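You operate a simulated robot arm through the tools that you are given. There is no shell and no other tool. Be economical: measure what you need, move in short steps, check, and stop when the job is done.

You are at the controls of a simulated robot arm. One attempt, no reset.

## Task
Put the sand tin labelled "40%" from the folding table on the red tile there and the sand tin that says "30%" on top of the gold brass cup.

It is judged by the outcome, as a careful person would: the job done as asked, and still so three seconds after it is handed in. It fails if anything else is knocked over, pushed out of place, dropped, spilled or broken.

## Robot
A 6-joint arm with a two-finger parallel gripper, fixed in place. Base frame: the origin is at the foot of the arm, x ahead of it, y to its left, z up; the work surface is at about z = 0. Units: cm, degrees, N and s.
With the tool pointing down near the work surface it reaches from about 14 to 58 cm from the base axis. Its first joint turns from -66.0 to 66.0 degrees. Payload 2.1 kg.
The TCP is the grasp point between the finger pads, 3 cm short of the fingertips. In the tool frame z runs along the fingers and y along their closing line. The gripper opens to 9.4 cm. The fingers are 2.8 cm wide and 1 cm thick; the gripper's body (5 by 9.6 cm) begins 5.5 cm behind the TCP.
Orientation is that of the tool frame in the base frame, as a unit quaternion [x, y, z, w]. With the fingers straight down and closing along the base's y, the tool's x points along the base's -x, its y along +y and its z along -z.

## Interface
- The arm moves only by the tool servo_tool. Its argument "targets" is a list of rows, each a list of 7 numbers: the shift along the tool's x, y, z in units of 20 mm (1.0 is 20 mm), then the turn, a rotation vector about the tool's x, y, z in units of 4 degrees (1.0 is 4 degrees), then the finger opening in cm, from 0 to 9.4. In form: [[x, y, z, ax, ay, az, jaw], ...]. A call has 1 to 12 rows; each row shifts and turns the commanded pose from where the row before left it, along the tool's axes as they then stand. A call with a number of a shift or a turn outside -1 to 1 is refused whole. Each row takes 0.2 s and may step no farther than 5 cm and 8.6 degrees from the row before; otherwise, or with a gripper value out of range, the whole call is refused. A pose out of reach is approached as far as the arm can. The call stops where the force on the tool passes 40 N (or 10 N more than at its start, if that is more) or the arm is blocked; 0.2 s more then pass. Each finger travels about 7.2 cm/s and halts on what it meets, pressing with about 30 N; the grip force reading is that of the motor and also rises with nothing between the fingers. The clock runs only during rows and for 0.2 s after the last one: add rows that do not move to give the fingers time. It gives the time, the measured TCP pose, the force on the tool (base axes), the opening and the grip force at its end, in the units of the frame above (readings bear some noise), and new pictures: "views" is both (left out), scene, wrist or none.
- Cameras (640 x 400 px; columns grow to the right, rows downward): "scene" is fixed at [4.89, -35.66, 47.7]; the picture's right is [0.93, -0.36, 0.00], its down [-0.21, -0.56, -0.80] and it looks along [0.29, 0.75, -0.60] (base axes); focal length 223 px, centre (320, 200). "wrist" rides on the gripper at [7.6, 1.4, -10.2] in the tool frame; the picture's right is [-0.18, 0.98, 0.00], its down [-0.75, -0.14, -0.64] and it looks along [-0.63, -0.12, 0.77] (tool axes); focal length 243 px, centre (320, 200). There is no depth. A picture from a camera that has moved, and an enlarged one, comes with that camera's place and axes in the base frame and with its lens. The place of the scene camera against the robot may be out by one fixed shift of up to 2.5 cm in any direction.
- inspect(camera, box): a new picture of the part [left, top, right, bottom] of that camera's present view, enlarged. No time passes.
- sign_off(): hands the job in; it is judged then, once.

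Work in short steps. Places have to be worked out from the pictures, the camera data and where the tool is seen: move nearer, look again, correct. Check each grasp and each placing, and mend what went wrong. You have 90 turns and 200 pictures in all, those below and enlarged ones among them. Open the gripper and draw the arm clear of the work before you hand the job in, unless the task says otherwise; then end with one line.

The tools are called after "Request:" as name(argument=value, ...) on one line, values as JSON. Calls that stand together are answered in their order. servo_tool: Moves the arm, as the interface text tells. Its arguments: {"type":"object","properties":{"targets":{"type":"array","items":{"type":"array","items":{"type":"number"}}},"views":{"type":"string","enum":["both","scene","wrist","none"]}},"required":["targets"]} The other tools are called the same way: inspect (camera, box) takes an enlarged picture of a part of a camera's view; sign_off () hands the job in.

At the start:

```text
t: 0.0
tool_pos: [30.67, 8.18, 32.48]
tcp_rot: [0.0, 1.0, 0.002, 0.0]
force: [0.2, -0.2, -0.7]
gripper_width: 9.42
grasp_force: 0.0
```

scene: 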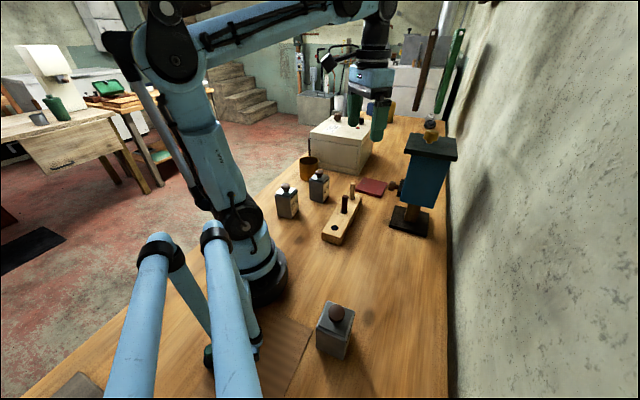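
wrist: 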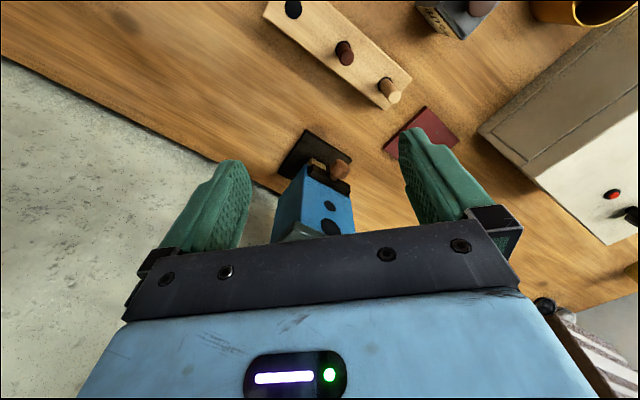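

I'll look closer at the bench objects to identify the tins, cup and tile.

Request:
inspect(camera="scene", box=[260, 110, 460, 240])

Request:
inspect(camera="scene", box=[270, 160, 350, 230])

Request:
inspect(camera="scene", box=[290, 280, 380, 370])

```text
3.08 times, centred on (360, 175) of scene
camera zoom: at [4.89, -35.66, 47.7], right [0.93, -0.36, 0.0], down [-0.21, -0.56, -0.8], along [0.29, 0.75, -0.6], focal length 686 px, centre (197, 277)
```

zoom: 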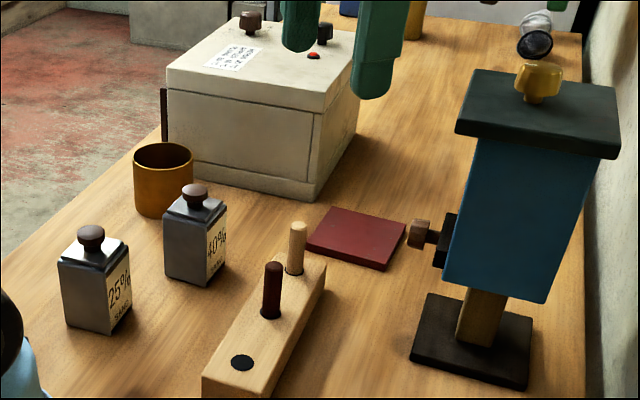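

```text
5.71 times, centred on (310, 195) of scene
camera zoom: at [4.89, -35.66, 47.7], right [0.93, -0.36, 0.0], down [-0.21, -0.56, -0.8], along [0.29, 0.75, -0.6], focal length 1274 px, centre (377, 229)
```

zoom: 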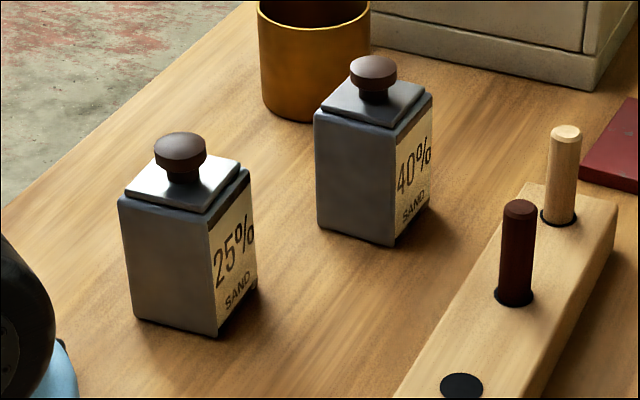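

```text
4.44 times, centred on (335, 325) of scene
camera zoom: at [4.89, -35.66, 47.7], right [0.93, -0.36, 0.0], down [-0.21, -0.56, -0.8], along [0.29, 0.75, -0.6], focal length 990 px, centre (253, -356)
```

zoom: 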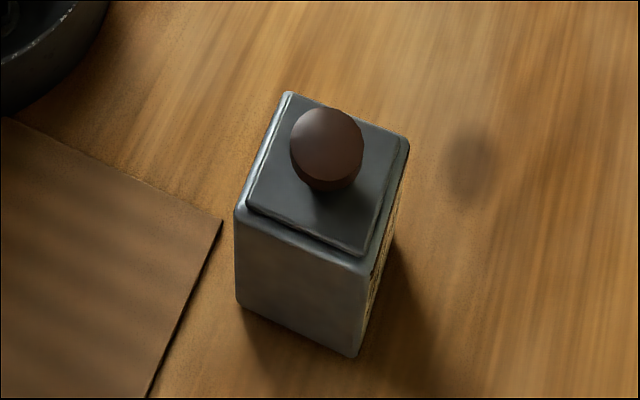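

The 40% and 25% tins are clear, and the near tin's label is hidden. I'll check the far background for another cup, and the wrist view for other tins.

Request:
inspect(camera="scene", box=[330, 80, 460, 150])

Request:
inspect(camera="wrist", box=[240, 0, 640, 250])

Request:
inspect(camera="scene", box=[0, 60, 200, 200])

```text
4.92 times, centred on (395, 115) of scene
camera zoom: at [4.89, -35.66, 47.7], right [0.93, -0.36, 0.0], down [-0.21, -0.56, -0.8], along [0.29, 0.75, -0.6], focal length 1097 px, centre (-49, 618)
```

zoom: 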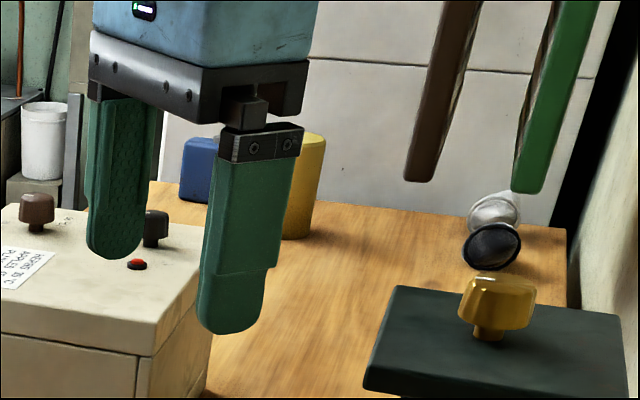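

```text
1.60 times, centred on (440, 125) of wrist
camera zoom: at [23.28, 9.54, 42.65], right [0.18, 0.98, 0.0], down [0.75, -0.14, 0.64], along [0.63, -0.12, -0.77], focal length 388 px, centre (128, 320)
```

zoom: 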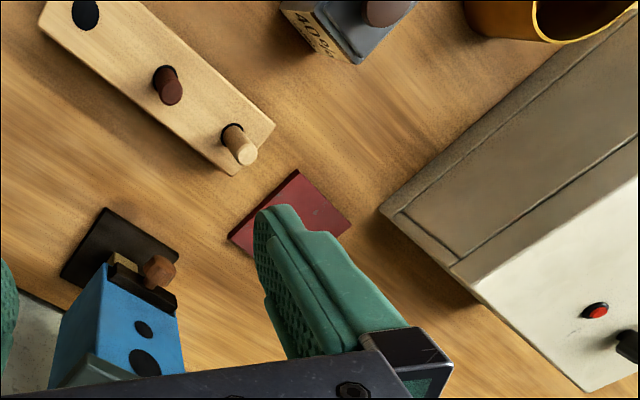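

```text
2.86 times, centred on (100, 130) of scene
camera zoom: at [4.89, -35.66, 47.7], right [0.93, -0.36, 0.0], down [-0.21, -0.56, -0.8], along [0.29, 0.75, -0.6], focal length 637 px, centre (949, 400)
```

zoom: 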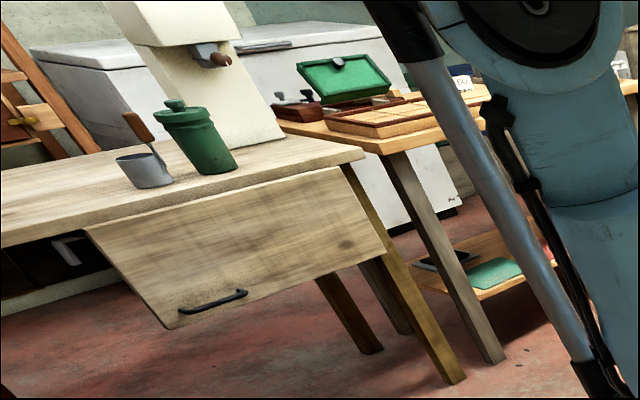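

The other yellow object is a far-off non-cup, so the gold cup is the one by the box. I'll move the wrist camera back and left to measure the 40% tin, cup and tile.

Request:
servo_tool(targets=[[0.9, 1, 0, 0, 0, 0, 9.4], [0.9, 1, 0, 0, 0, 0, 9.4], [0.9, 1, 0, 0, 0, 0, 9.4], [0.9, 1, 0, 0, 0, 0, 9.4], [0.9, 1, 0, 0, 0, 0, 9.4], [0, 0, 0, 0, 0, 0, 9.4]])

```text
t: 1.4
tool_pos: [21.86, 18.22, 32.51]
tcp_rot: [-0.001, 1.0, 0.0, 0.0]
force: [0.0, 0.0, -0.2]
gripper_width: 9.39
grasp_force: 0.0
camera wrist: at [14.2, 19.63, 42.69], right [0.18, 0.98, 0.0], down [0.75, -0.14, 0.64], along [0.63, -0.12, -0.77], focal length 243 px, centre (320, 200)
```

scene: 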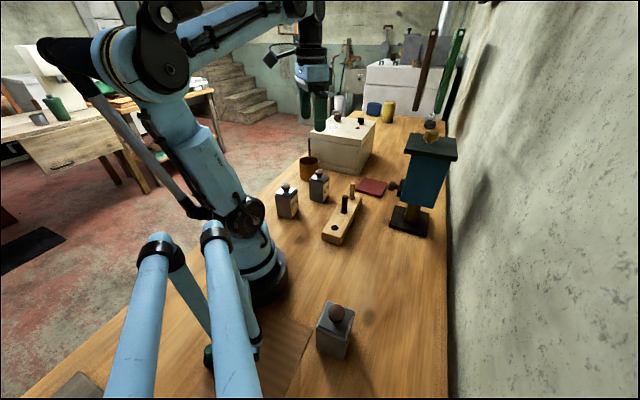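
wrist: 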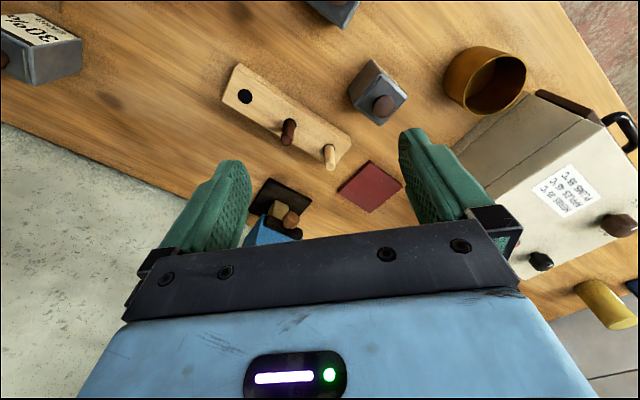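

The near tin reads 30%. I'll enlarge the 40% tin, cup and tile for measurement.

Request:
inspect(camera="wrist", box=[320, 30, 540, 220])

Request:
inspect(camera="wrist", box=[0, 0, 110, 100])

```text
2.11 times, centred on (430, 125) of wrist
camera zoom: at [14.2, 19.63, 42.69], right [0.18, 0.98, 0.0], down [0.75, -0.14, 0.64], along [0.63, -0.12, -0.77], focal length 511 px, centre (88, 358)
```

zoom: 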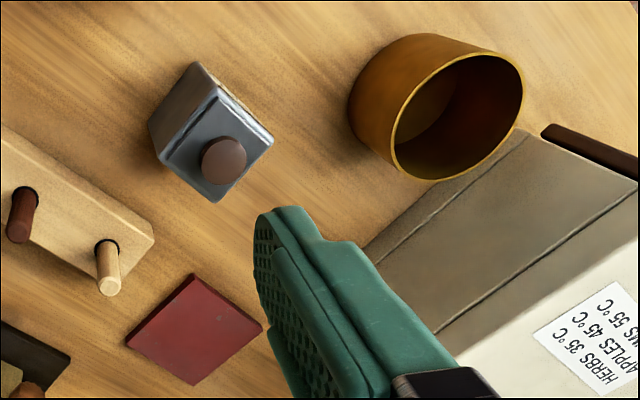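

```text
4.00 times, centred on (55, 50) of wrist
camera zoom: at [14.2, 19.63, 42.69], right [0.18, 0.98, 0.0], down [0.75, -0.14, 0.64], along [0.63, -0.12, -0.77], focal length 970 px, centre (1380, 800)
```

zoom: 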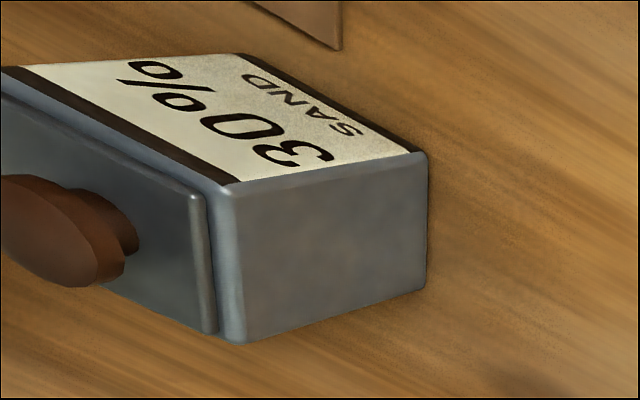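

The 40% tin is at about (26.6, 25.8), turned 45°, roughly 5.3 cm square with its knob top near z 10. The tile centre is near (47.2, 24.3) and the cup near (27.7, 41.3), about 7 cm tall. I'll yaw 45° while descending a little.

Request:
servo_tool(targets=[[0, 0, 0.5, 0, 0, -0.9375, 9.4], [0, 0, 0.5, 0, 0, -0.9375, 9.4], [0, 0, 0.5, 0, 0, -0.9375, 9.4], [0, 0, 0.5, 0, 0, -0.9375, 9.4], [0, 0, 0.5, 0, 0, -0.9375, 9.4], [0, 0, 0.5, 0, 0, -0.9375, 9.4], [0, 0, 0.5, 0, 0, -0.9375, 9.4], [0, 0, 0.5, 0, 0, -0.9375, 9.4], [0, 0, 0.5, 0, 0, -0.9375, 9.4], [0, 0, 0.5, 0, 0, -0.9375, 9.4], [0, 0, 0.5, 0, 0, -0.9375, 9.4], [0, 0, 0.5, 0, 0, -0.9375, 9.4]], views="wrist")

```text
t: 4.0
tool_pos: [21.89, 18.16, 20.54]
tcp_rot: [-0.383, 0.924, 0.0, 0.002]
force: [-0.3, -0.4, 0.4]
gripper_width: 9.41
grasp_force: 0.0
camera wrist: at [15.55, 13.79, 30.65], right [-0.57, 0.82, 0.0], down [0.63, 0.43, 0.64], along [0.53, 0.36, -0.77], focal length 243 px, centre (320, 200)
```

wrist: 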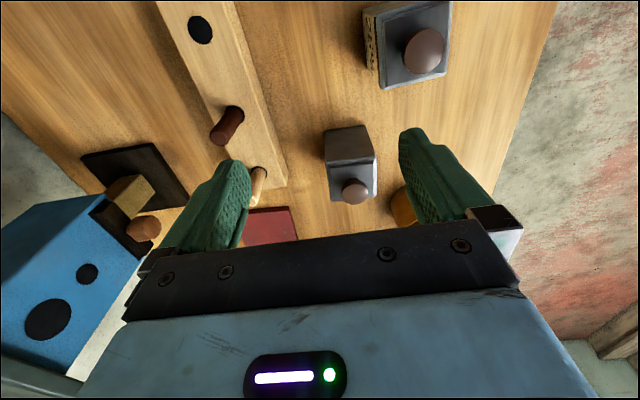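

Refine the tin position and angle from this closer view.

Request:
inspect(camera="wrist", box=[300, 110, 400, 215])

```text
3.81 times, centred on (350, 162) of wrist
camera zoom: at [15.55, 13.79, 30.65], right [-0.57, 0.82, 0.0], down [0.63, 0.43, 0.64], along [0.53, 0.36, -0.77], focal length 924 px, centre (206, 343)
```

zoom: 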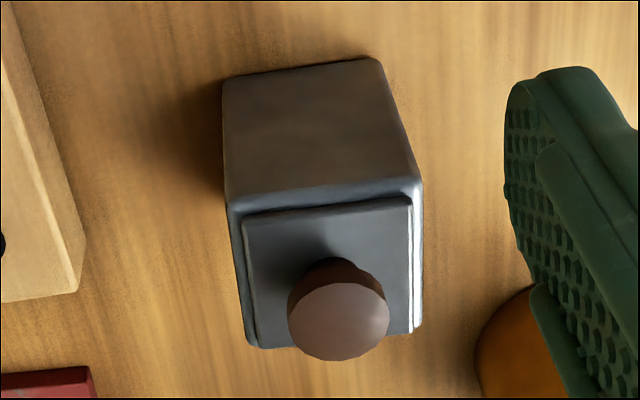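

Tin confirmed at (26.65, 25.75), body top about 7.8. Moving over it and down to z≈12 for a check.

Request:
servo_tool(targets=[[-0.873, 0.2, 0, 0, 0, 0, 9.4], [-0.873, 0.2, 0, 0, 0, 0, 9.4], [-0.873, 0.2, 0, 0, 0, 0, 9.4], [-0.873, 0.2, 0, 0, 0, 0, 9.4], [-0.873, 0.2, 0, 0, 0, 0, 9.4], [0, 0, 0.8, 0, 0, 0, 9.4], [0, 0, 0.8, 0, 0, 0, 9.4], [0, 0, 0.8, 0, 0, 0, 9.4], [0, 0, 0.8, 0, 0, 0, 9.4], [0, 0, 0, 0, 0, 0, 9.4]])

```text
t: 6.2
tool_pos: [26.62, 25.69, 14.19]
tcp_rot: [-0.383, 0.924, 0.001, 0.001]
force: [0.3, 0.7, 0.0]
gripper_width: 9.43
grasp_force: 0.2
camera wrist: at [20.33, 21.34, 24.38], right [-0.57, 0.82, 0.0], down [0.63, 0.43, 0.64], along [0.53, 0.36, -0.77], focal length 243 px, centre (320, 200)
```

scene: 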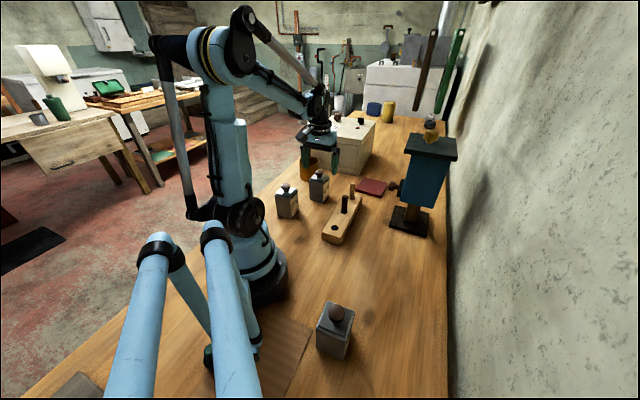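
wrist: 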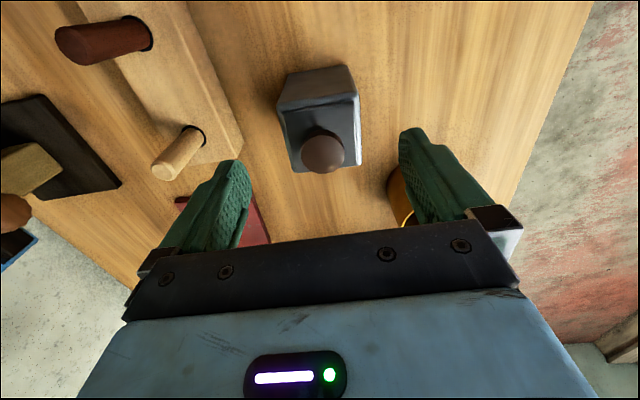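

Aligned with the knob below. Descending to z≈5.8.

Request:
servo_tool(targets=[[0, 0, 0.84, 0, 0, 0, 9.4], [0, 0, 0.84, 0, 0, 0, 9.4], [0, 0, 0.84, 0, 0, 0, 9.4], [0, 0, 0.84, 0, 0, 0, 9.4], [0, 0, 0.84, 0, 0, 0, 9.4], [0, 0, 0, 0, 0, 0, 9.4]])

```text
t: 7.6
tool_pos: [26.73, 25.8, 5.79]
tcp_rot: [-0.383, 0.924, 0.001, 0.0]
force: [-0.8, 0.2, -0.1]
gripper_width: 9.38
grasp_force: 0.0
camera wrist: at [20.3, 21.38, 15.87], right [-0.57, 0.82, 0.0], down [0.63, 0.43, 0.64], along [0.53, 0.36, -0.77], focal length 243 px, centre (320, 200)
```

scene: 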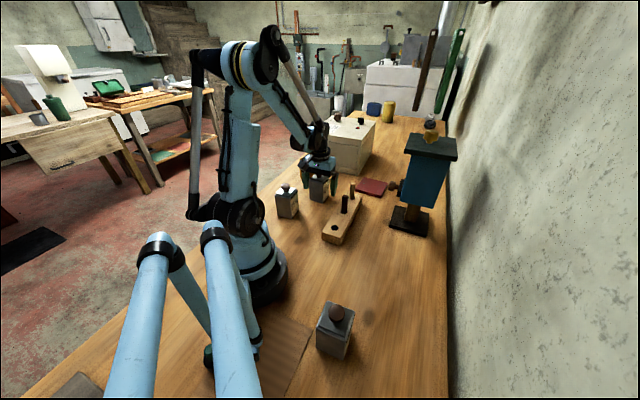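
wrist: 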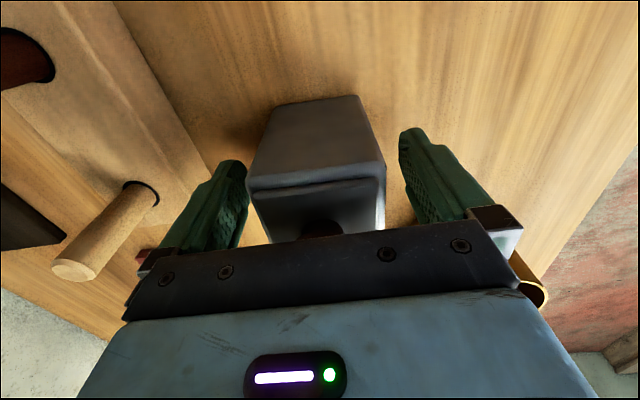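

Fingers straddle the tin with no contact; closing the gripper.

Request:
servo_tool(targets=[[0, 0, 0, 0, 0, 0, 7], [0, 0, 0, 0, 0, 0, 5.8], [0, 0, 0, 0, 0, 0, 4.5], [0, 0, 0, 0, 0, 0, 4.5], [0, 0, 0, 0, 0, 0, 4.5], [0, 0, 0, 0, 0, 0, 4.5]], views="wrist")

```text
t: 9.0
tool_pos: [26.55, 25.73, 5.79]
tcp_rot: [-0.383, 0.924, 0.0, 0.0]
force: [-0.2, -0.1, -0.9]
gripper_width: 6.04
grasp_force: 29.9
camera wrist: at [20.31, 21.38, 15.89], right [-0.57, 0.82, 0.0], down [0.63, 0.43, 0.64], along [0.53, 0.36, -0.77], focal length 243 px, centre (320, 200)
```

wrist: 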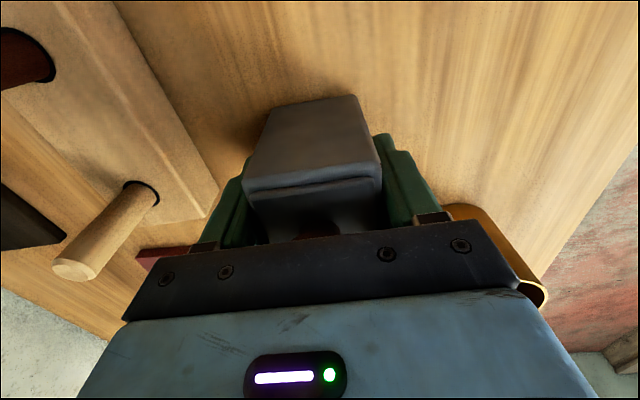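

Grip holds at 6.04 cm width. Lifting 10 cm.

Request:
servo_tool(targets=[[0, 0, -0.5, 0, 0, 0, 4.5], [0, 0, -0.8, 0, 0, 0, 4.5], [0, 0, -0.9, 0, 0, 0, 4.5], [0, 0, -1, 0, 0, 0, 4.5], [0, 0, -1, 0, 0, 0, 4.5], [0, 0, -0.8, 0, 0, 0, 4.5], [0, 0, 0, 0, 0, 0, 4.5]])

```text
t: 10.6
tool_pos: [26.46, 25.79, 15.98]
tcp_rot: [-0.382, 0.924, 0.002, 0.001]
force: [0.8, -0.6, -3.7]
gripper_width: 6.03
grasp_force: 29.7
camera wrist: at [20.29, 21.42, 26.05], right [-0.57, 0.82, 0.0], down [0.63, 0.43, 0.64], along [0.53, 0.36, -0.77], focal length 243 px, centre (320, 200)
```

scene: 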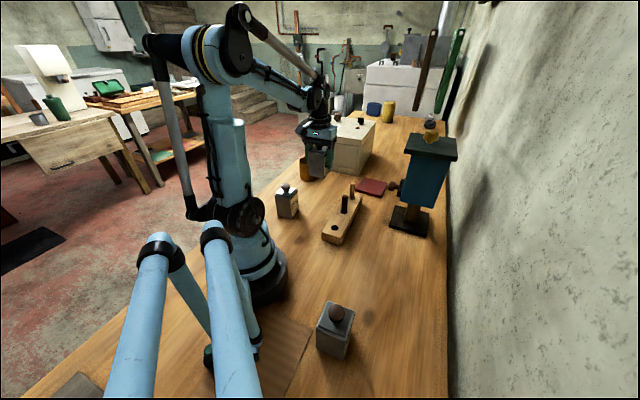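
wrist: 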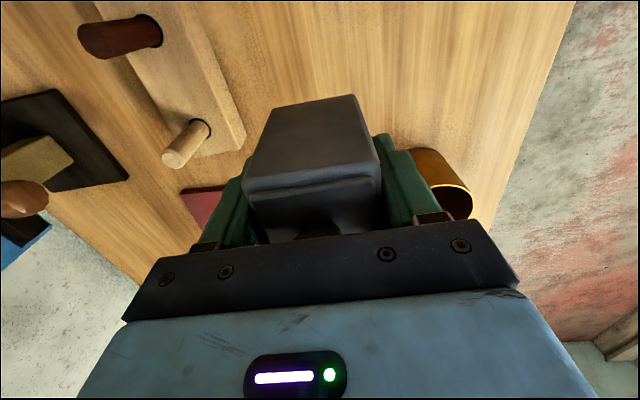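

Holding securely. Moving across to above the tile at (47.2, 24.3), staying high.

Request:
servo_tool(targets=[[-0.754, -0.872, 0, 0, 0, 0, 4.5], [-0.754, -0.872, 0, 0, 0, 0, 4.5], [-0.754, -0.872, 0, 0, 0, 0, 4.5], [-0.754, -0.872, 0, 0, 0, 0, 4.5], [-0.754, -0.872, 0, 0, 0, 0, 4.5], [-0.754, -0.872, 0, 0, 0, 0, 4.5], [-0.754, -0.872, 0, 0, 0, 0, 4.5], [-0.754, -0.872, 0, 0, 0, 0, 4.5], [-0.754, -0.872, 0, 0, 0, 0, 4.5], [0, 0, 0, 0, 0, 0, 4.5], [0, 0, 0, 0, 0, 0, 4.5]])

```text
t: 13.0
tool_pos: [47.3, 24.33, 15.71]
tcp_rot: [-0.383, 0.924, 0.001, 0.001]
force: [0.2, 0.4, -3.3]
gripper_width: 6.03
grasp_force: 29.9
camera wrist: at [40.96, 19.96, 25.88], right [-0.57, 0.82, 0.0], down [0.63, 0.43, 0.64], along [0.53, 0.36, -0.77], focal length 243 px, centre (320, 200)
```

scene: 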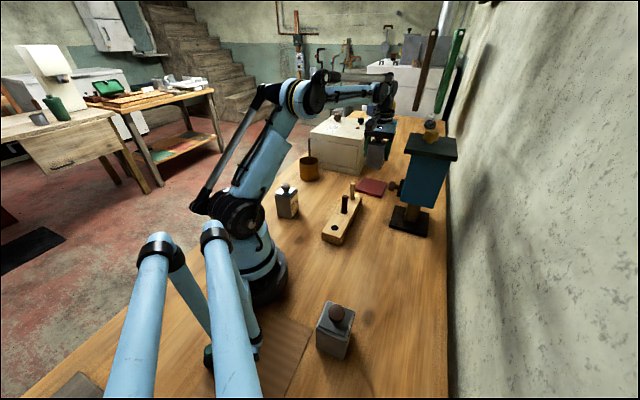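
wrist: 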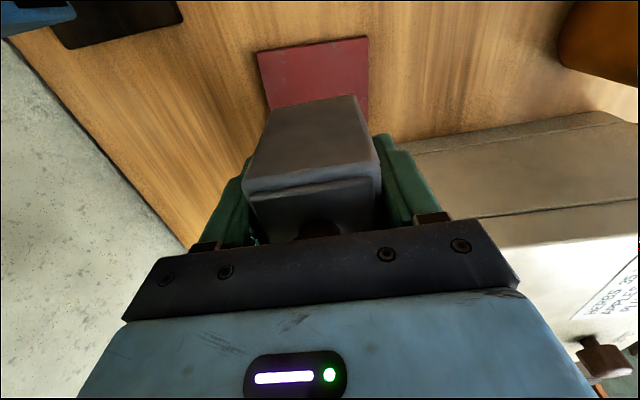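

The tile re-measures at centre (47.5, 24.4), so I'm well centred. Descending most of the way.

Request:
servo_tool(targets=[[-0.1, 0, 0.8, 0, 0, 0, 4.5], [0, 0, 0.8, 0, 0, 0, 4.5], [0, 0, 0.8, 0, 0, 0, 4.5], [0, 0, 0.8, 0, 0, 0, 4.5], [0, 0, 0.5, 0, 0, 0, 4.5], [0, 0, 0.2, 0, 0, 0, 4.5], [0, 0, 0, 0, 0, 0, 4.5]])

```text
t: 14.6
tool_pos: [47.51, 24.27, 8.03]
tcp_rot: [-0.383, 0.924, 0.0, 0.001]
force: [-0.9, 0.4, -4.4]
gripper_width: 6.01
grasp_force: 30.1
camera wrist: at [41.13, 20.07, 18.11], right [-0.57, 0.82, 0.0], down [0.63, 0.43, 0.64], along [0.53, 0.36, -0.77], focal length 243 px, centre (320, 200)
```

scene: 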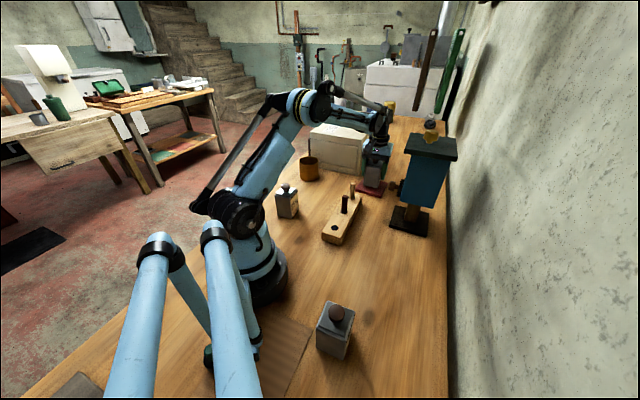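
wrist: 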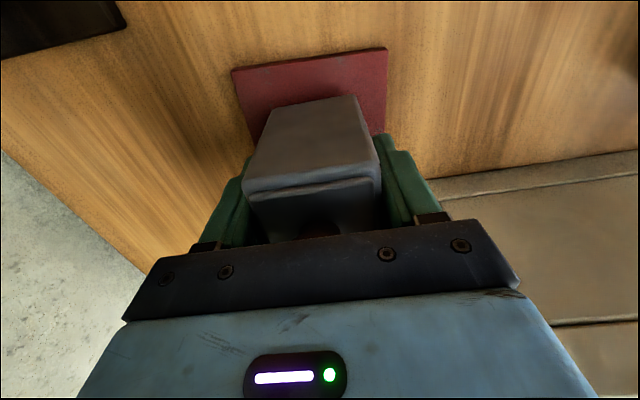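

Centred over the tile. Lowering in small steps, watching for contact force.

Request:
servo_tool(targets=[[0, 0, 0.15, 0, 0, 0, 4.5], [0, 0, 0.15, 0, 0, 0, 4.5], [0, 0, 0.1, 0, 0, 0, 4.5], [0, 0, 0, 0, 0, 0, 4.5]], views="none")

Request:
inspect(camera="scene", box=[340, 130, 420, 210])

```text
t: 15.6
tool_pos: [47.42, 24.43, 7.12]
tcp_rot: [-0.383, 0.924, 0.0, 0.001]
force: [0.7, 0.0, -3.5]
gripper_width: 6.01
grasp_force: 29.7
```

```text
5.00 times, centred on (380, 170) of scene
camera zoom: at [4.89, -35.65, 47.7], right [0.93, -0.36, 0.0], down [-0.21, -0.56, -0.8], along [0.29, 0.75, -0.6], focal length 1114 px, centre (20, 350)
```

zoom: 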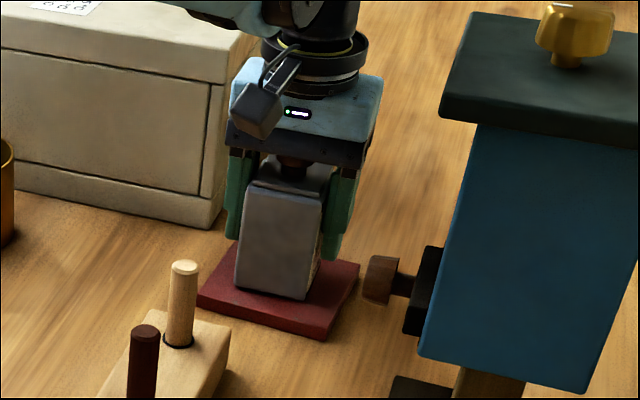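

Nearly touching (no contact force yet). A few finer steps down.

Request:
servo_tool(targets=[[0, 0, 0.08, 0, 0, 0, 4.5], [0, 0, 0.06, 0, 0, 0, 4.5], [0, 0, 0, 0, 0, 0, 4.5]], views="none")

```text
t: 16.4
tool_pos: [47.42, 24.54, 6.88]
tcp_rot: [-0.383, 0.924, 0.0, 0.001]
force: [-0.4, 1.3, 24.3]
gripper_width: 6.06
grasp_force: 29.5
```

Contact at TCP z≈6.9, so the tin is resting on the tile. I'll relieve slightly and open.

Request:
servo_tool(targets=[[0, 0, -0.03, 0, 0, 0, 4.5], [0, 0, 0, 0, 0, 0, 6.5], [0, 0, 0, 0, 0, 0, 8], [0, 0, 0, 0, 0, 0, 9.4], [0, 0, 0, 0, 0, 0, 9.4]], views="wrist")

Request:
inspect(camera="scene", box=[340, 130, 420, 210])

```text
t: 17.6
tool_pos: [47.35, 24.51, 6.88]
tcp_rot: [-0.383, 0.924, 0.0, 0.001]
force: [-0.3, 0.7, 0.0]
gripper_width: 9.39
grasp_force: 0.1
camera wrist: at [41.07, 20.06, 17.05], right [-0.57, 0.82, 0.0], down [0.63, 0.43, 0.64], along [0.53, 0.36, -0.77], focal length 243 px, centre (320, 200)
```

wrist: 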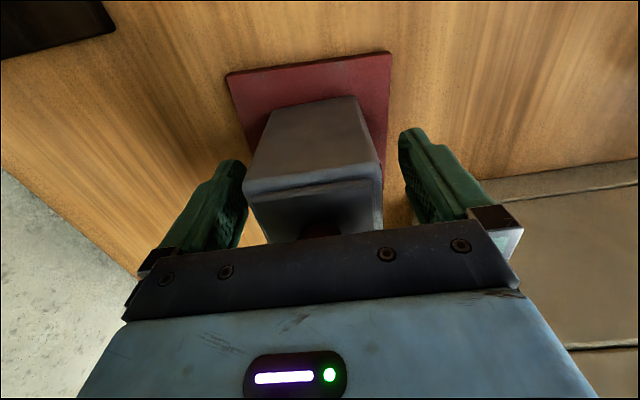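

```text
5.00 times, centred on (380, 170) of scene
camera zoom: at [4.89, -35.66, 47.7], right [0.93, -0.36, 0.0], down [-0.21, -0.56, -0.8], along [0.29, 0.75, -0.6], focal length 1114 px, centre (20, 350)
```

zoom: 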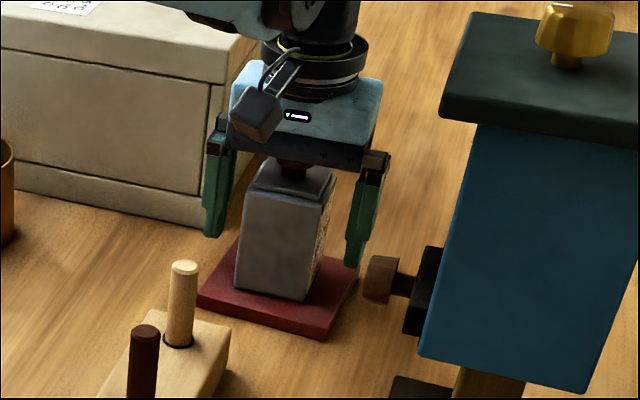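

Tin placed. Lifting clear, then moving to view the cup from closer.

Request:
servo_tool(targets=[[0, 0, -0.5, 0, 0, 0, 9.4], [0, 0, -1, 0, 0, 0, 9.4], [0, 0, -1, 0, 0, 0, 9.4], [0, 0, -1, 0, 0, 0, 9.4], [0, 0, -1, 0, 0, 0, 9.4], [0, 0, -1, 0, 0, 0, 9.4], [0, 0, -1, 0, 0, 0, 9.4], [0, 0, -1, 0, 0, 0, 9.4], [0, 0, -1, 0, 0, 0, 9.4]], views="wrist")

Request:
servo_tool(targets=[[0.385, 0.97, 0, 0, 0, 0, 9.4], [0.385, 0.97, 0, 0, 0, 0, 9.4], [0.385, 0.97, 0, 0, 0, 0, 9.4], [0.385, 0.97, 0, 0, 0, 0, 9.4], [0.385, 0.97, 0, 0, 0, 0, 9.4], [0.385, 0.97, 0, 0, 0, 0, 9.4], [0.385, 0.97, 0, 0, 0, 0, 9.4], [0.385, 0.97, 0, 0, 0, 0, 9.4], [0.385, 0.97, 0, 0, 0, 0, 9.4], [0, 0, 0, 0, 0, 0, 9.4], [0, 0, 0, 0, 0, 0, 9.4]])

Request:
inspect(camera="wrist", box=[280, 0, 520, 150])

```text
t: 19.6
tool_pos: [47.38, 24.45, 23.92]
tcp_rot: [-0.383, 0.924, 0.0, 0.001]
force: [-0.2, 0.5, -0.3]
gripper_width: 9.42
grasp_force: 0.0
camera wrist: at [41.11, 19.99, 34.03], right [-0.57, 0.82, 0.0], down [0.63, 0.43, 0.64], along [0.53, 0.36, -0.77], focal length 243 px, centre (320, 200)
```

wrist: 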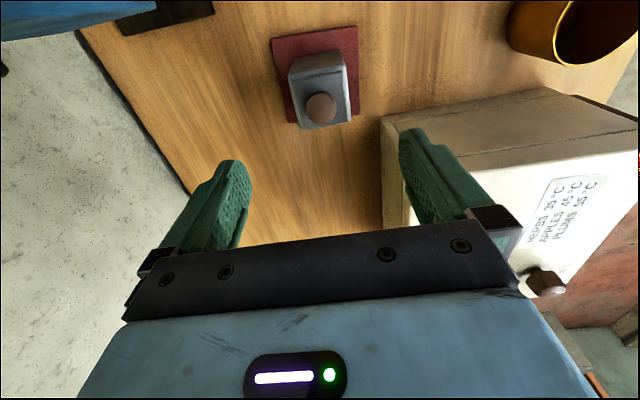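

```text
t: 22.0
tool_pos: [30.04, 31.75, 23.78]
tcp_rot: [-0.382, 0.924, 0.001, 0.001]
force: [0.0, 0.4, -0.7]
gripper_width: 9.38
grasp_force: 0.1
camera wrist: at [23.77, 27.49, 33.93], right [-0.57, 0.82, 0.0], down [0.63, 0.43, 0.64], along [0.53, 0.36, -0.77], focal length 243 px, centre (320, 200)
```

scene: 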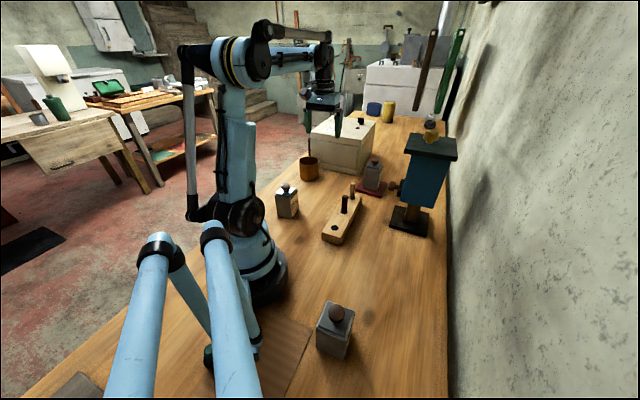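
wrist: 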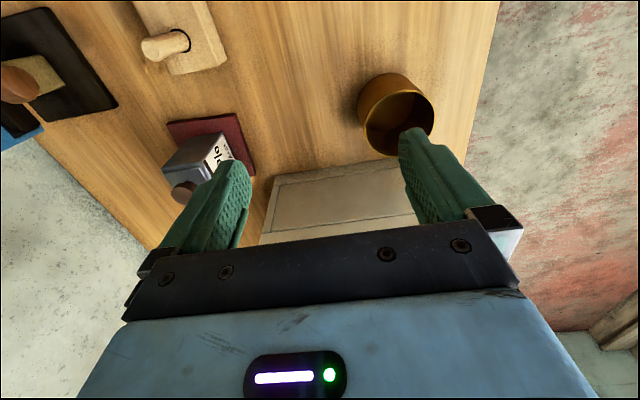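

```text
2.67 times, centred on (400, 75) of wrist
camera zoom: at [23.77, 27.49, 33.93], right [-0.57, 0.82, 0.0], down [0.63, 0.43, 0.64], along [0.53, 0.36, -0.77], focal length 647 px, centre (107, 533)
```

zoom: 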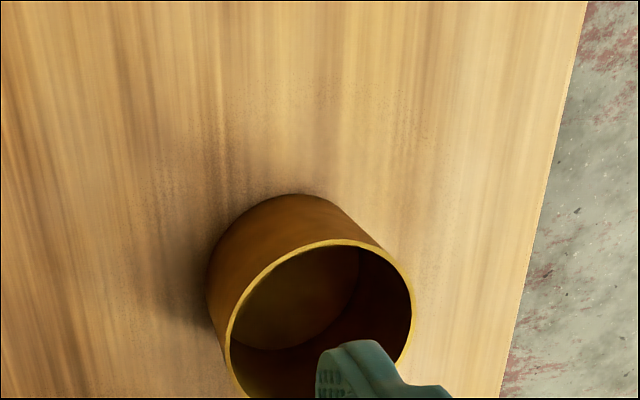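

The finger hides part of the rim; I'll move directly above the cup for a clean measurement.

Request:
servo_tool(targets=[[-0.51, 0.83, 0, 0, 0, 0, 9.4], [-0.51, 0.83, 0, 0, 0, 0, 9.4], [-0.51, 0.83, 0, 0, 0, 0, 9.4], [-0.51, 0.83, 0, 0, 0, 0, 9.4], [-0.51, 0.83, 0, 0, 0, 0, 9.4], [0, 0, 0, 0, 0, 0, 9.4], [0, 0, 0, 0, 0, 0, 9.4]], views="none")

Request:
inspect(camera="wrist", box=[220, 40, 420, 170])

Request:
inspect(camera="scene", box=[270, 110, 350, 190])

```text
t: 23.6
tool_pos: [27.93, 41.37, 23.84]
tcp_rot: [-0.383, 0.924, 0.001, 0.0]
force: [0.4, 0.5, -0.4]
gripper_width: 9.36
grasp_force: 0.1
```

```text
3.08 times, centred on (320, 105) of wrist
camera zoom: at [21.59, 36.99, 34.1], right [-0.57, 0.82, 0.0], down [0.63, 0.43, 0.64], along [0.53, 0.36, -0.77], focal length 746 px, centre (320, 492)
```

zoom: 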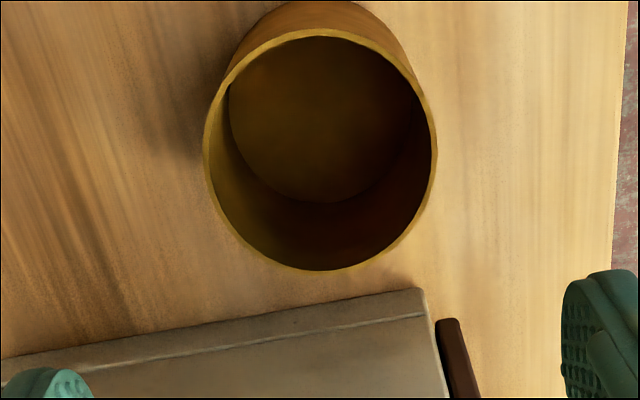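

```text
5.00 times, centred on (310, 150) of scene
camera zoom: at [4.89, -35.65, 47.7], right [0.93, -0.36, 0.0], down [-0.21, -0.56, -0.8], along [0.29, 0.75, -0.6], focal length 1114 px, centre (370, 450)
```

zoom: 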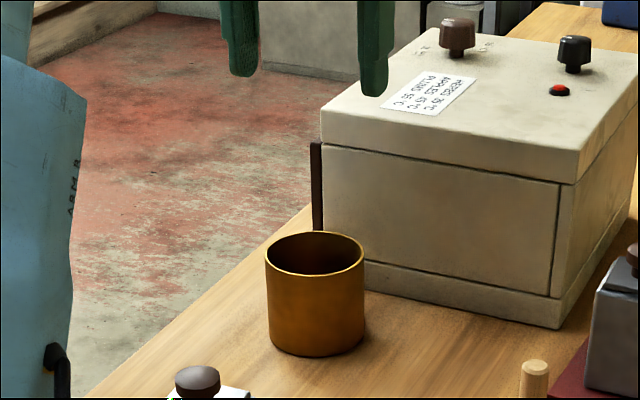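

Cup centre (27.95, 41.4), rim z≈7.4, outer diameter about 7.8. A 6 cm square tin will sit on the rim by its corners. Now travelling to the 30% tin, high and clear, and turning the tool.

Request:
servo_tool(targets=[[0.75, -0.97, -0.1, 0, 0, 0, 9.4], [0.75, -0.97, -0.1, 0, 0, 0, 9.4], [0.75, -0.97, -0.1, 0, 0, 0, 9.4], [0.75, -0.97, -0.1, 0, 0, 0, 9.4], [0.75, -0.97, -0.1, 0, 0, 0, 9.4], [0.75, -0.97, -0.1, 0, 0, 0, 9.4], [0.75, -0.97, -0.1, 0, 0, 0, 9.4], [0.75, -0.97, -0.1, 0, 0, 0, 9.4], [0.75, -0.97, -0.1, 0, 0, 0, 9.4], [0.75, -0.97, -0.1, 0, 0, 0, 9.4], [0.75, -0.97, -0.1, 0, 0, 0, 9.4], [0.75, -0.97, -0.1, 0, 0, 0, 9.4]], views="none")

Request:
servo_tool(targets=[[0, 0, 0, 0, 0, 1, 9.4], [0, 0, 0, 0, 0, 1, 9.4], [0, 0, 0, 0, 0, 1, 9.4], [0, 0, 0, 0, 0, 1, 9.4], [0, 0, 0, 0, 0, 1, 9.4], [0, 0, 0, 0, 0, 1, 9.4], [0, 0, 0, 0, 0, 1, 9.4], [0, 0, 0, 0, 0, 1, 9.4], [0, 0, 0, 0, 0, 1, 9.4], [0, 0, 0, 0, 0, 1, 9.4], [0, 0, 0, 0, 0, 1, 9.4], [0, 0, 0, 0, 0, 1, 9.4]], views="scene")

```text
t: 26.2
tool_pos: [31.66, 12.08, 26.26]
tcp_rot: [-0.384, 0.923, 0.001, 0.001]
force: [0.4, 0.2, -0.7]
gripper_width: 9.43
grasp_force: 0.1
```

```text
t: 28.8
tool_pos: [31.62, 12.08, 26.23]
tcp_rot: [0.027, 1.0, 0.001, 0.0]
force: [-0.1, -0.8, 0.3]
gripper_width: 9.4
grasp_force: 0.0
```

scene: 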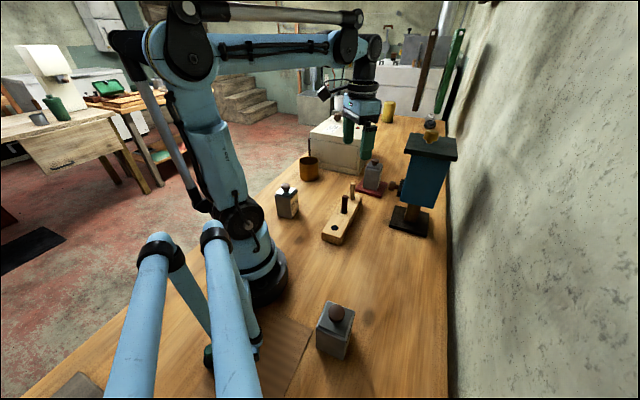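

Continuing toward the near tin.

Request:
servo_tool(targets=[[0.3, -0.93, 0, 0, 0, 0, 9.4], [0.3, -0.93, 0, 0, 0, 0, 9.4], [0.3, -0.93, 0, 0, 0, 0, 9.4], [0.3, -0.93, 0, 0, 0, 0, 9.4], [0.3, -0.93, 0, 0, 0, 0, 9.4], [0.3, -0.93, 0, 0, 0, 0, 9.4], [0.3, -0.93, 0, 0, 0, 0, 9.4], [0.3, -0.93, 0, 0, 0, 0, 9.4], [0.3, -0.93, 0, 0, 0, 0, 9.4], [0.3, -0.93, 0, 0, 0, 0, 9.4], [0.3, -0.93, 0, 0, 0, 0, 9.4]], views="none")

Request:
servo_tool(targets=[[0, 0, 0, 0, 0, 1, 9.4], [0, 0, 0, 0, 0, 1, 9.4], [0, 0, 0, 0, 0, 1, 9.4], [0, 0, 0, 0, 0, 1, 9.4], [0, 0, 0, 0, 0, 1, 9.4], [0, 0, 0, 0, 0, 1, 9.4], [0, 0, 0, 0, 0, 1, 9.4], [0, 0, 0, 0, 0, 1, 9.4], [0, 0, 0, 0, 0, 1, 9.4], [0, 0, 0, 0, 0, 1, 9.4], [0, 0, 0, 0, 0, 1, 9.4], [0, 0, 0, 0, 0, 1, 9.4]])

```text
t: 31.2
tool_pos: [24.0, -7.98, 26.17]
tcp_rot: [0.026, 1.0, 0.001, -0.001]
force: [0.3, 0.0, 0.5]
gripper_width: 9.42
grasp_force: 0.1
```

```text
t: 33.8
tool_pos: [23.97, -8.02, 26.28]
tcp_rot: [0.431, 0.902, 0.001, 0.0]
force: [-0.1, -0.9, 1.0]
gripper_width: 9.4
grasp_force: 0.2
camera wrist: at [20.38, -1.1, 36.45], right [0.88, 0.47, 0.0], down [0.36, -0.68, 0.64], along [0.31, -0.56, -0.77], focal length 243 px, centre (320, 200)
```

scene: 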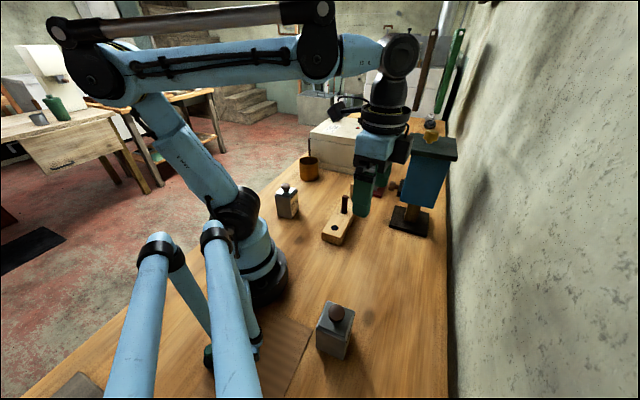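
wrist: 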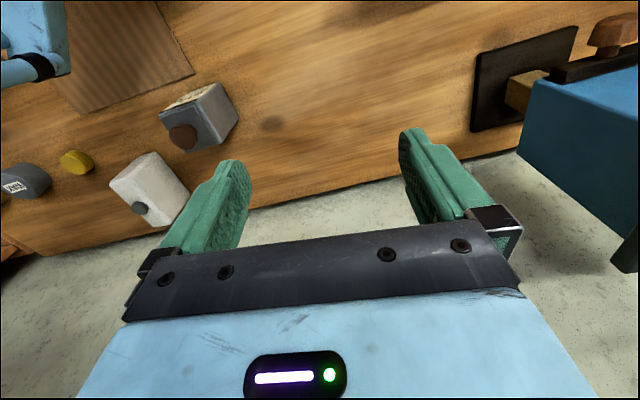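

The 30% tin is in view; enlarging to measure.

Request:
inspect(camera="wrist", box=[140, 60, 260, 170])

```text
3.64 times, centred on (200, 115) of wrist
camera zoom: at [20.38, -1.1, 36.45], right [0.88, 0.47, 0.0], down [0.36, -0.68, 0.64], along [0.31, -0.56, -0.77], focal length 882 px, centre (756, 509)
```

zoom: 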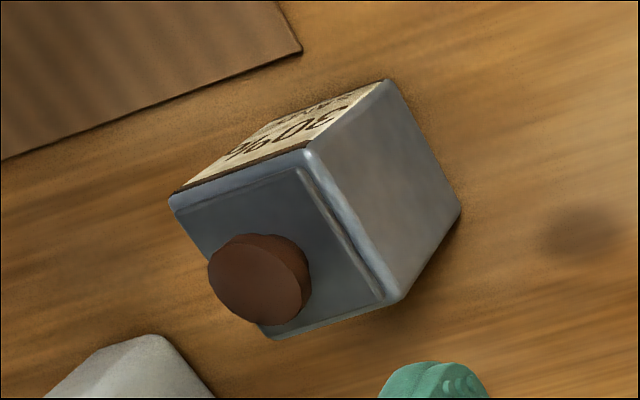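

Tin centre ≈ (12.7, −19.2), turned 45°. I need to know what the blue bars near there are before going down.

Request:
inspect(camera="wrist", box=[0, 0, 200, 130])

Request:
inspect(camera="scene", box=[90, 200, 370, 400])

```text
3.08 times, centred on (100, 65) of wrist
camera zoom: at [20.38, -1.1, 36.45], right [0.88, 0.47, 0.0], down [0.36, -0.68, 0.64], along [0.31, -0.56, -0.77], focal length 746 px, centre (997, 615)
```

zoom: 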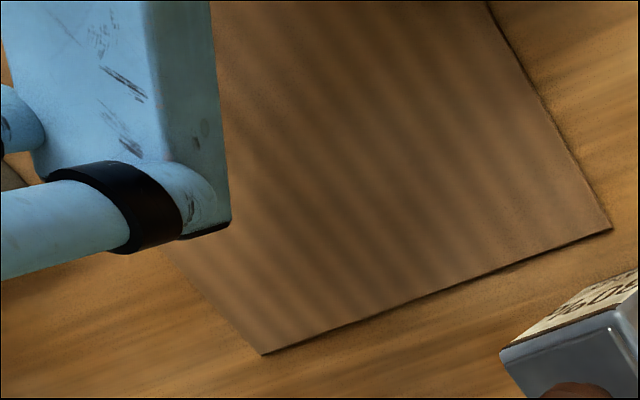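

```text
2.00 times, centred on (230, 300) of scene
camera zoom: at [4.89, -35.66, 47.7], right [0.93, -0.36, 0.0], down [-0.21, -0.56, -0.8], along [0.29, 0.75, -0.6], focal length 446 px, centre (500, 0)
```

zoom: 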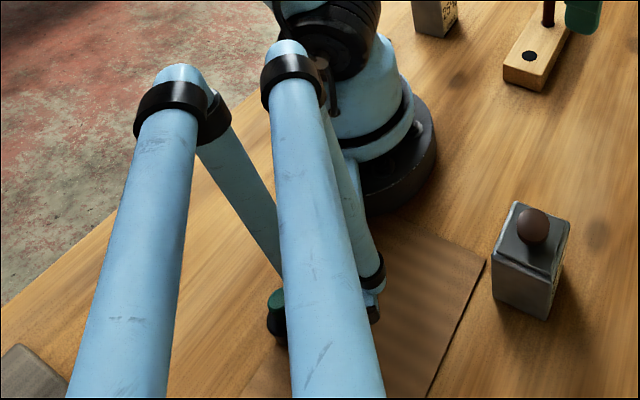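

The bars are a fixed frame at x ≲ 2, so the gripper over the tin (x ≥ 7) should clear it. I'll align to yaw −45° and slide toward the tin, stopping short to re-measure.

Request:
servo_tool(targets=[[0, 0, 0, 0, 0, -0.76, 9.4], [0, 0, 0, 0, 0, -0.76, 9.4], [0, -0.9, 0.2, 0, 0, 0, 9.4], [0, -0.9, 0.2, 0, 0, 0, 9.4], [0, -0.9, 0.2, 0, 0, 0, 9.4], [0, -0.9, 0.2, 0, 0, 0, 9.4], [0, -0.9, 0.2, 0, 0, 0, 9.4], [0, 0, 0, 0, 0, 0, 9.4]])

Request:
inspect(camera="wrist", box=[200, 50, 340, 180])

```text
t: 35.6
tool_pos: [17.71, -14.55, 24.29]
tcp_rot: [0.382, 0.924, 0.001, 0.001]
force: [0.1, 0.8, 0.3]
gripper_width: 9.41
grasp_force: 0.0
camera wrist: at [13.41, -8.02, 34.43], right [0.82, 0.57, 0.0], down [0.43, -0.63, 0.64], along [0.36, -0.53, -0.77], focal length 243 px, centre (320, 200)
```

scene: 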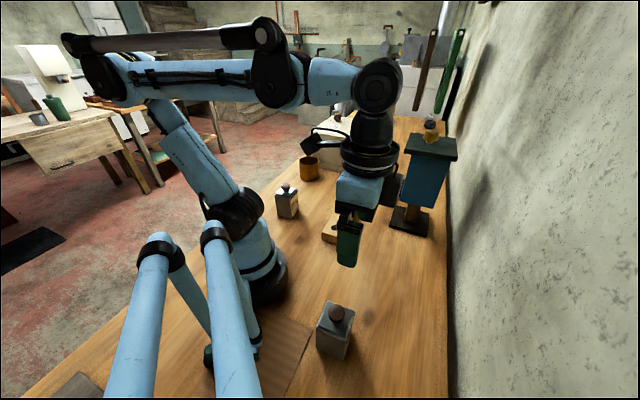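
wrist: 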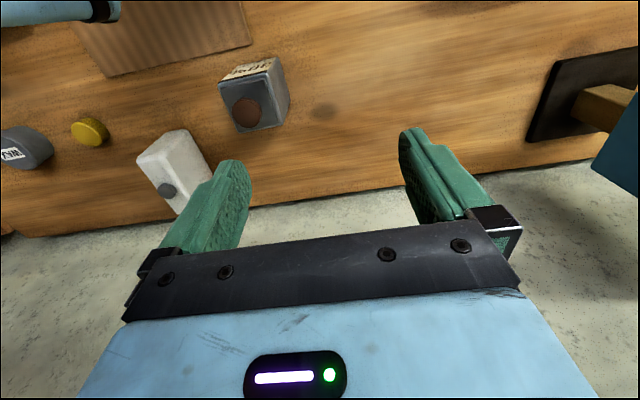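

```text
3.08 times, centred on (270, 115) of wrist
camera zoom: at [13.41, -8.02, 34.43], right [0.82, 0.57, 0.0], down [0.43, -0.63, 0.64], along [0.36, -0.53, -0.77], focal length 746 px, centre (474, 462)
```

zoom: 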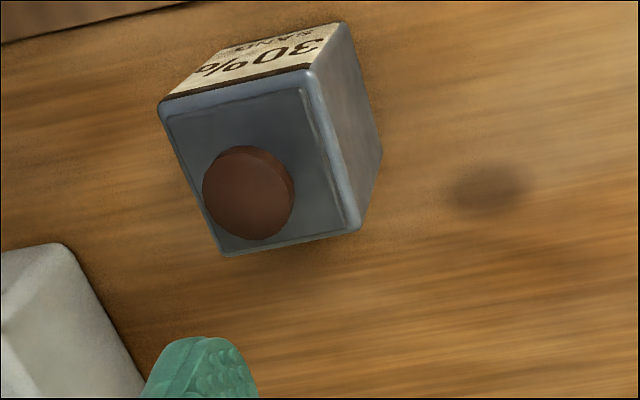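

Tin centre refined to (12.45, −19.4), edges at −44°. Moving over it and down to z≈14.

Request:
servo_tool(targets=[[0.036, -0.893, 0, 0, 0, 0, 9.4], [0.036, -0.893, 0, 0, 0, 0, 9.4], [0.036, -0.893, 0, 0, 0, 0, 9.4], [0.036, -0.893, 0, 0, 0, 0, 9.4], [0, 0, 0.85, 0, 0, 0, 9.4], [0, 0, 0.85, 0, 0, 0, 9.4], [0, 0, 0.85, 0, 0, 0, 9.4], [0, 0, 0.85, 0, 0, 0, 9.4], [0, 0, 0.85, 0, 0, 0, 9.4], [0, 0, 0.85, 0, 0, 0, 9.4], [0, 0, 0, 0, 0, 0, 9.4]])

```text
t: 38.0
tool_pos: [12.43, -19.27, 14.0]
tcp_rot: [0.381, 0.925, 0.001, -0.001]
force: [-0.4, 0.0, 0.0]
gripper_width: 9.4
grasp_force: 0.2
camera wrist: at [8.06, -12.84, 24.16], right [0.82, 0.57, 0.0], down [0.43, -0.63, 0.64], along [0.36, -0.53, -0.77], focal length 243 px, centre (320, 200)
```

scene: 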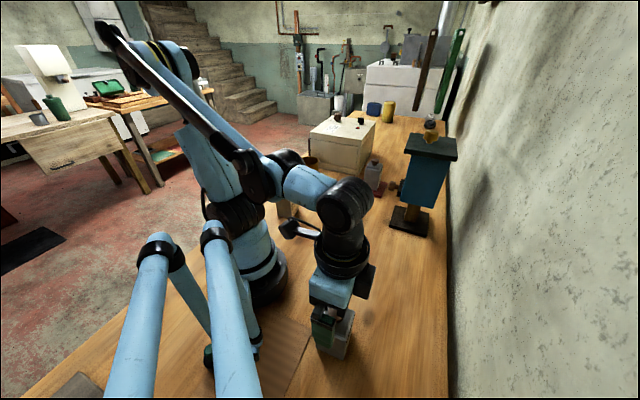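
wrist: 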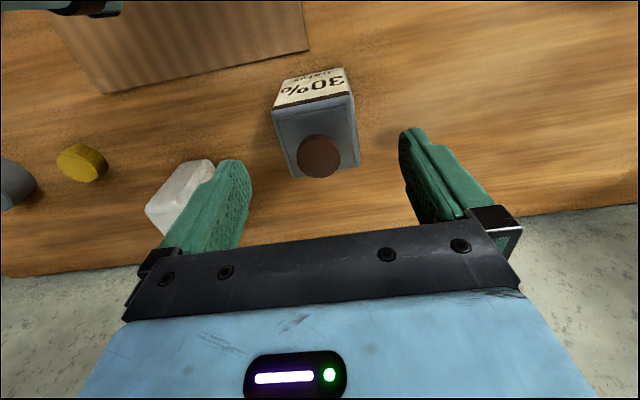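

View matches the first grasp's alignment. Descending to z≈5.8.

Request:
servo_tool(targets=[[0, 0, 0.82, 0, 0, 0, 9.4], [0, 0, 0.82, 0, 0, 0, 9.4], [0, 0, 0.82, 0, 0, 0, 9.4], [0, 0, 0.82, 0, 0, 0, 9.4], [0, 0, 0.82, 0, 0, 0, 9.4], [0, 0, 0, 0, 0, 0, 9.4]])

```text
t: 39.4
tool_pos: [12.41, -19.27, 5.88]
tcp_rot: [0.382, 0.924, 0.001, 0.0]
force: [-0.3, 0.4, -0.6]
gripper_width: 9.38
grasp_force: 0.0
camera wrist: at [8.15, -12.84, 16.07], right [0.82, 0.57, 0.0], down [0.43, -0.63, 0.64], along [0.36, -0.53, -0.77], focal length 243 px, centre (320, 200)
```

scene: 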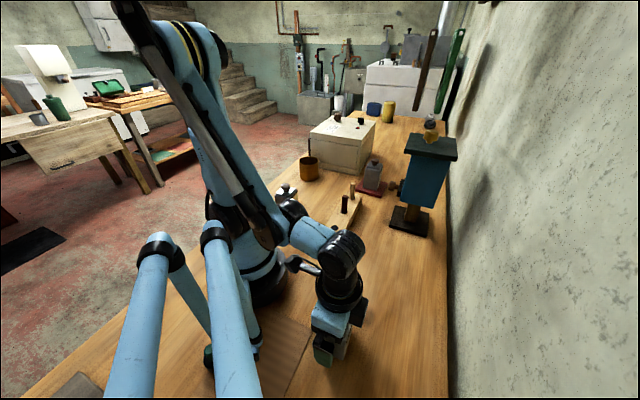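
wrist: 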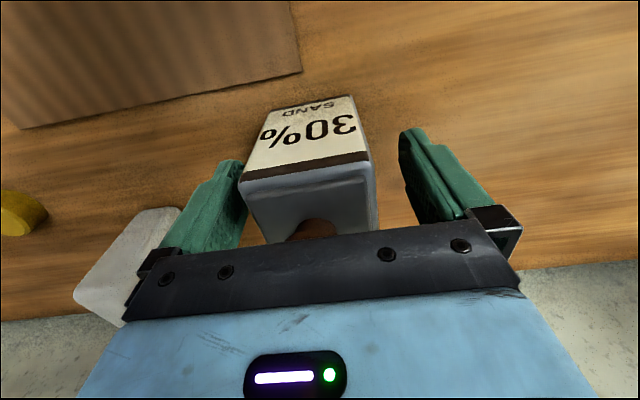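

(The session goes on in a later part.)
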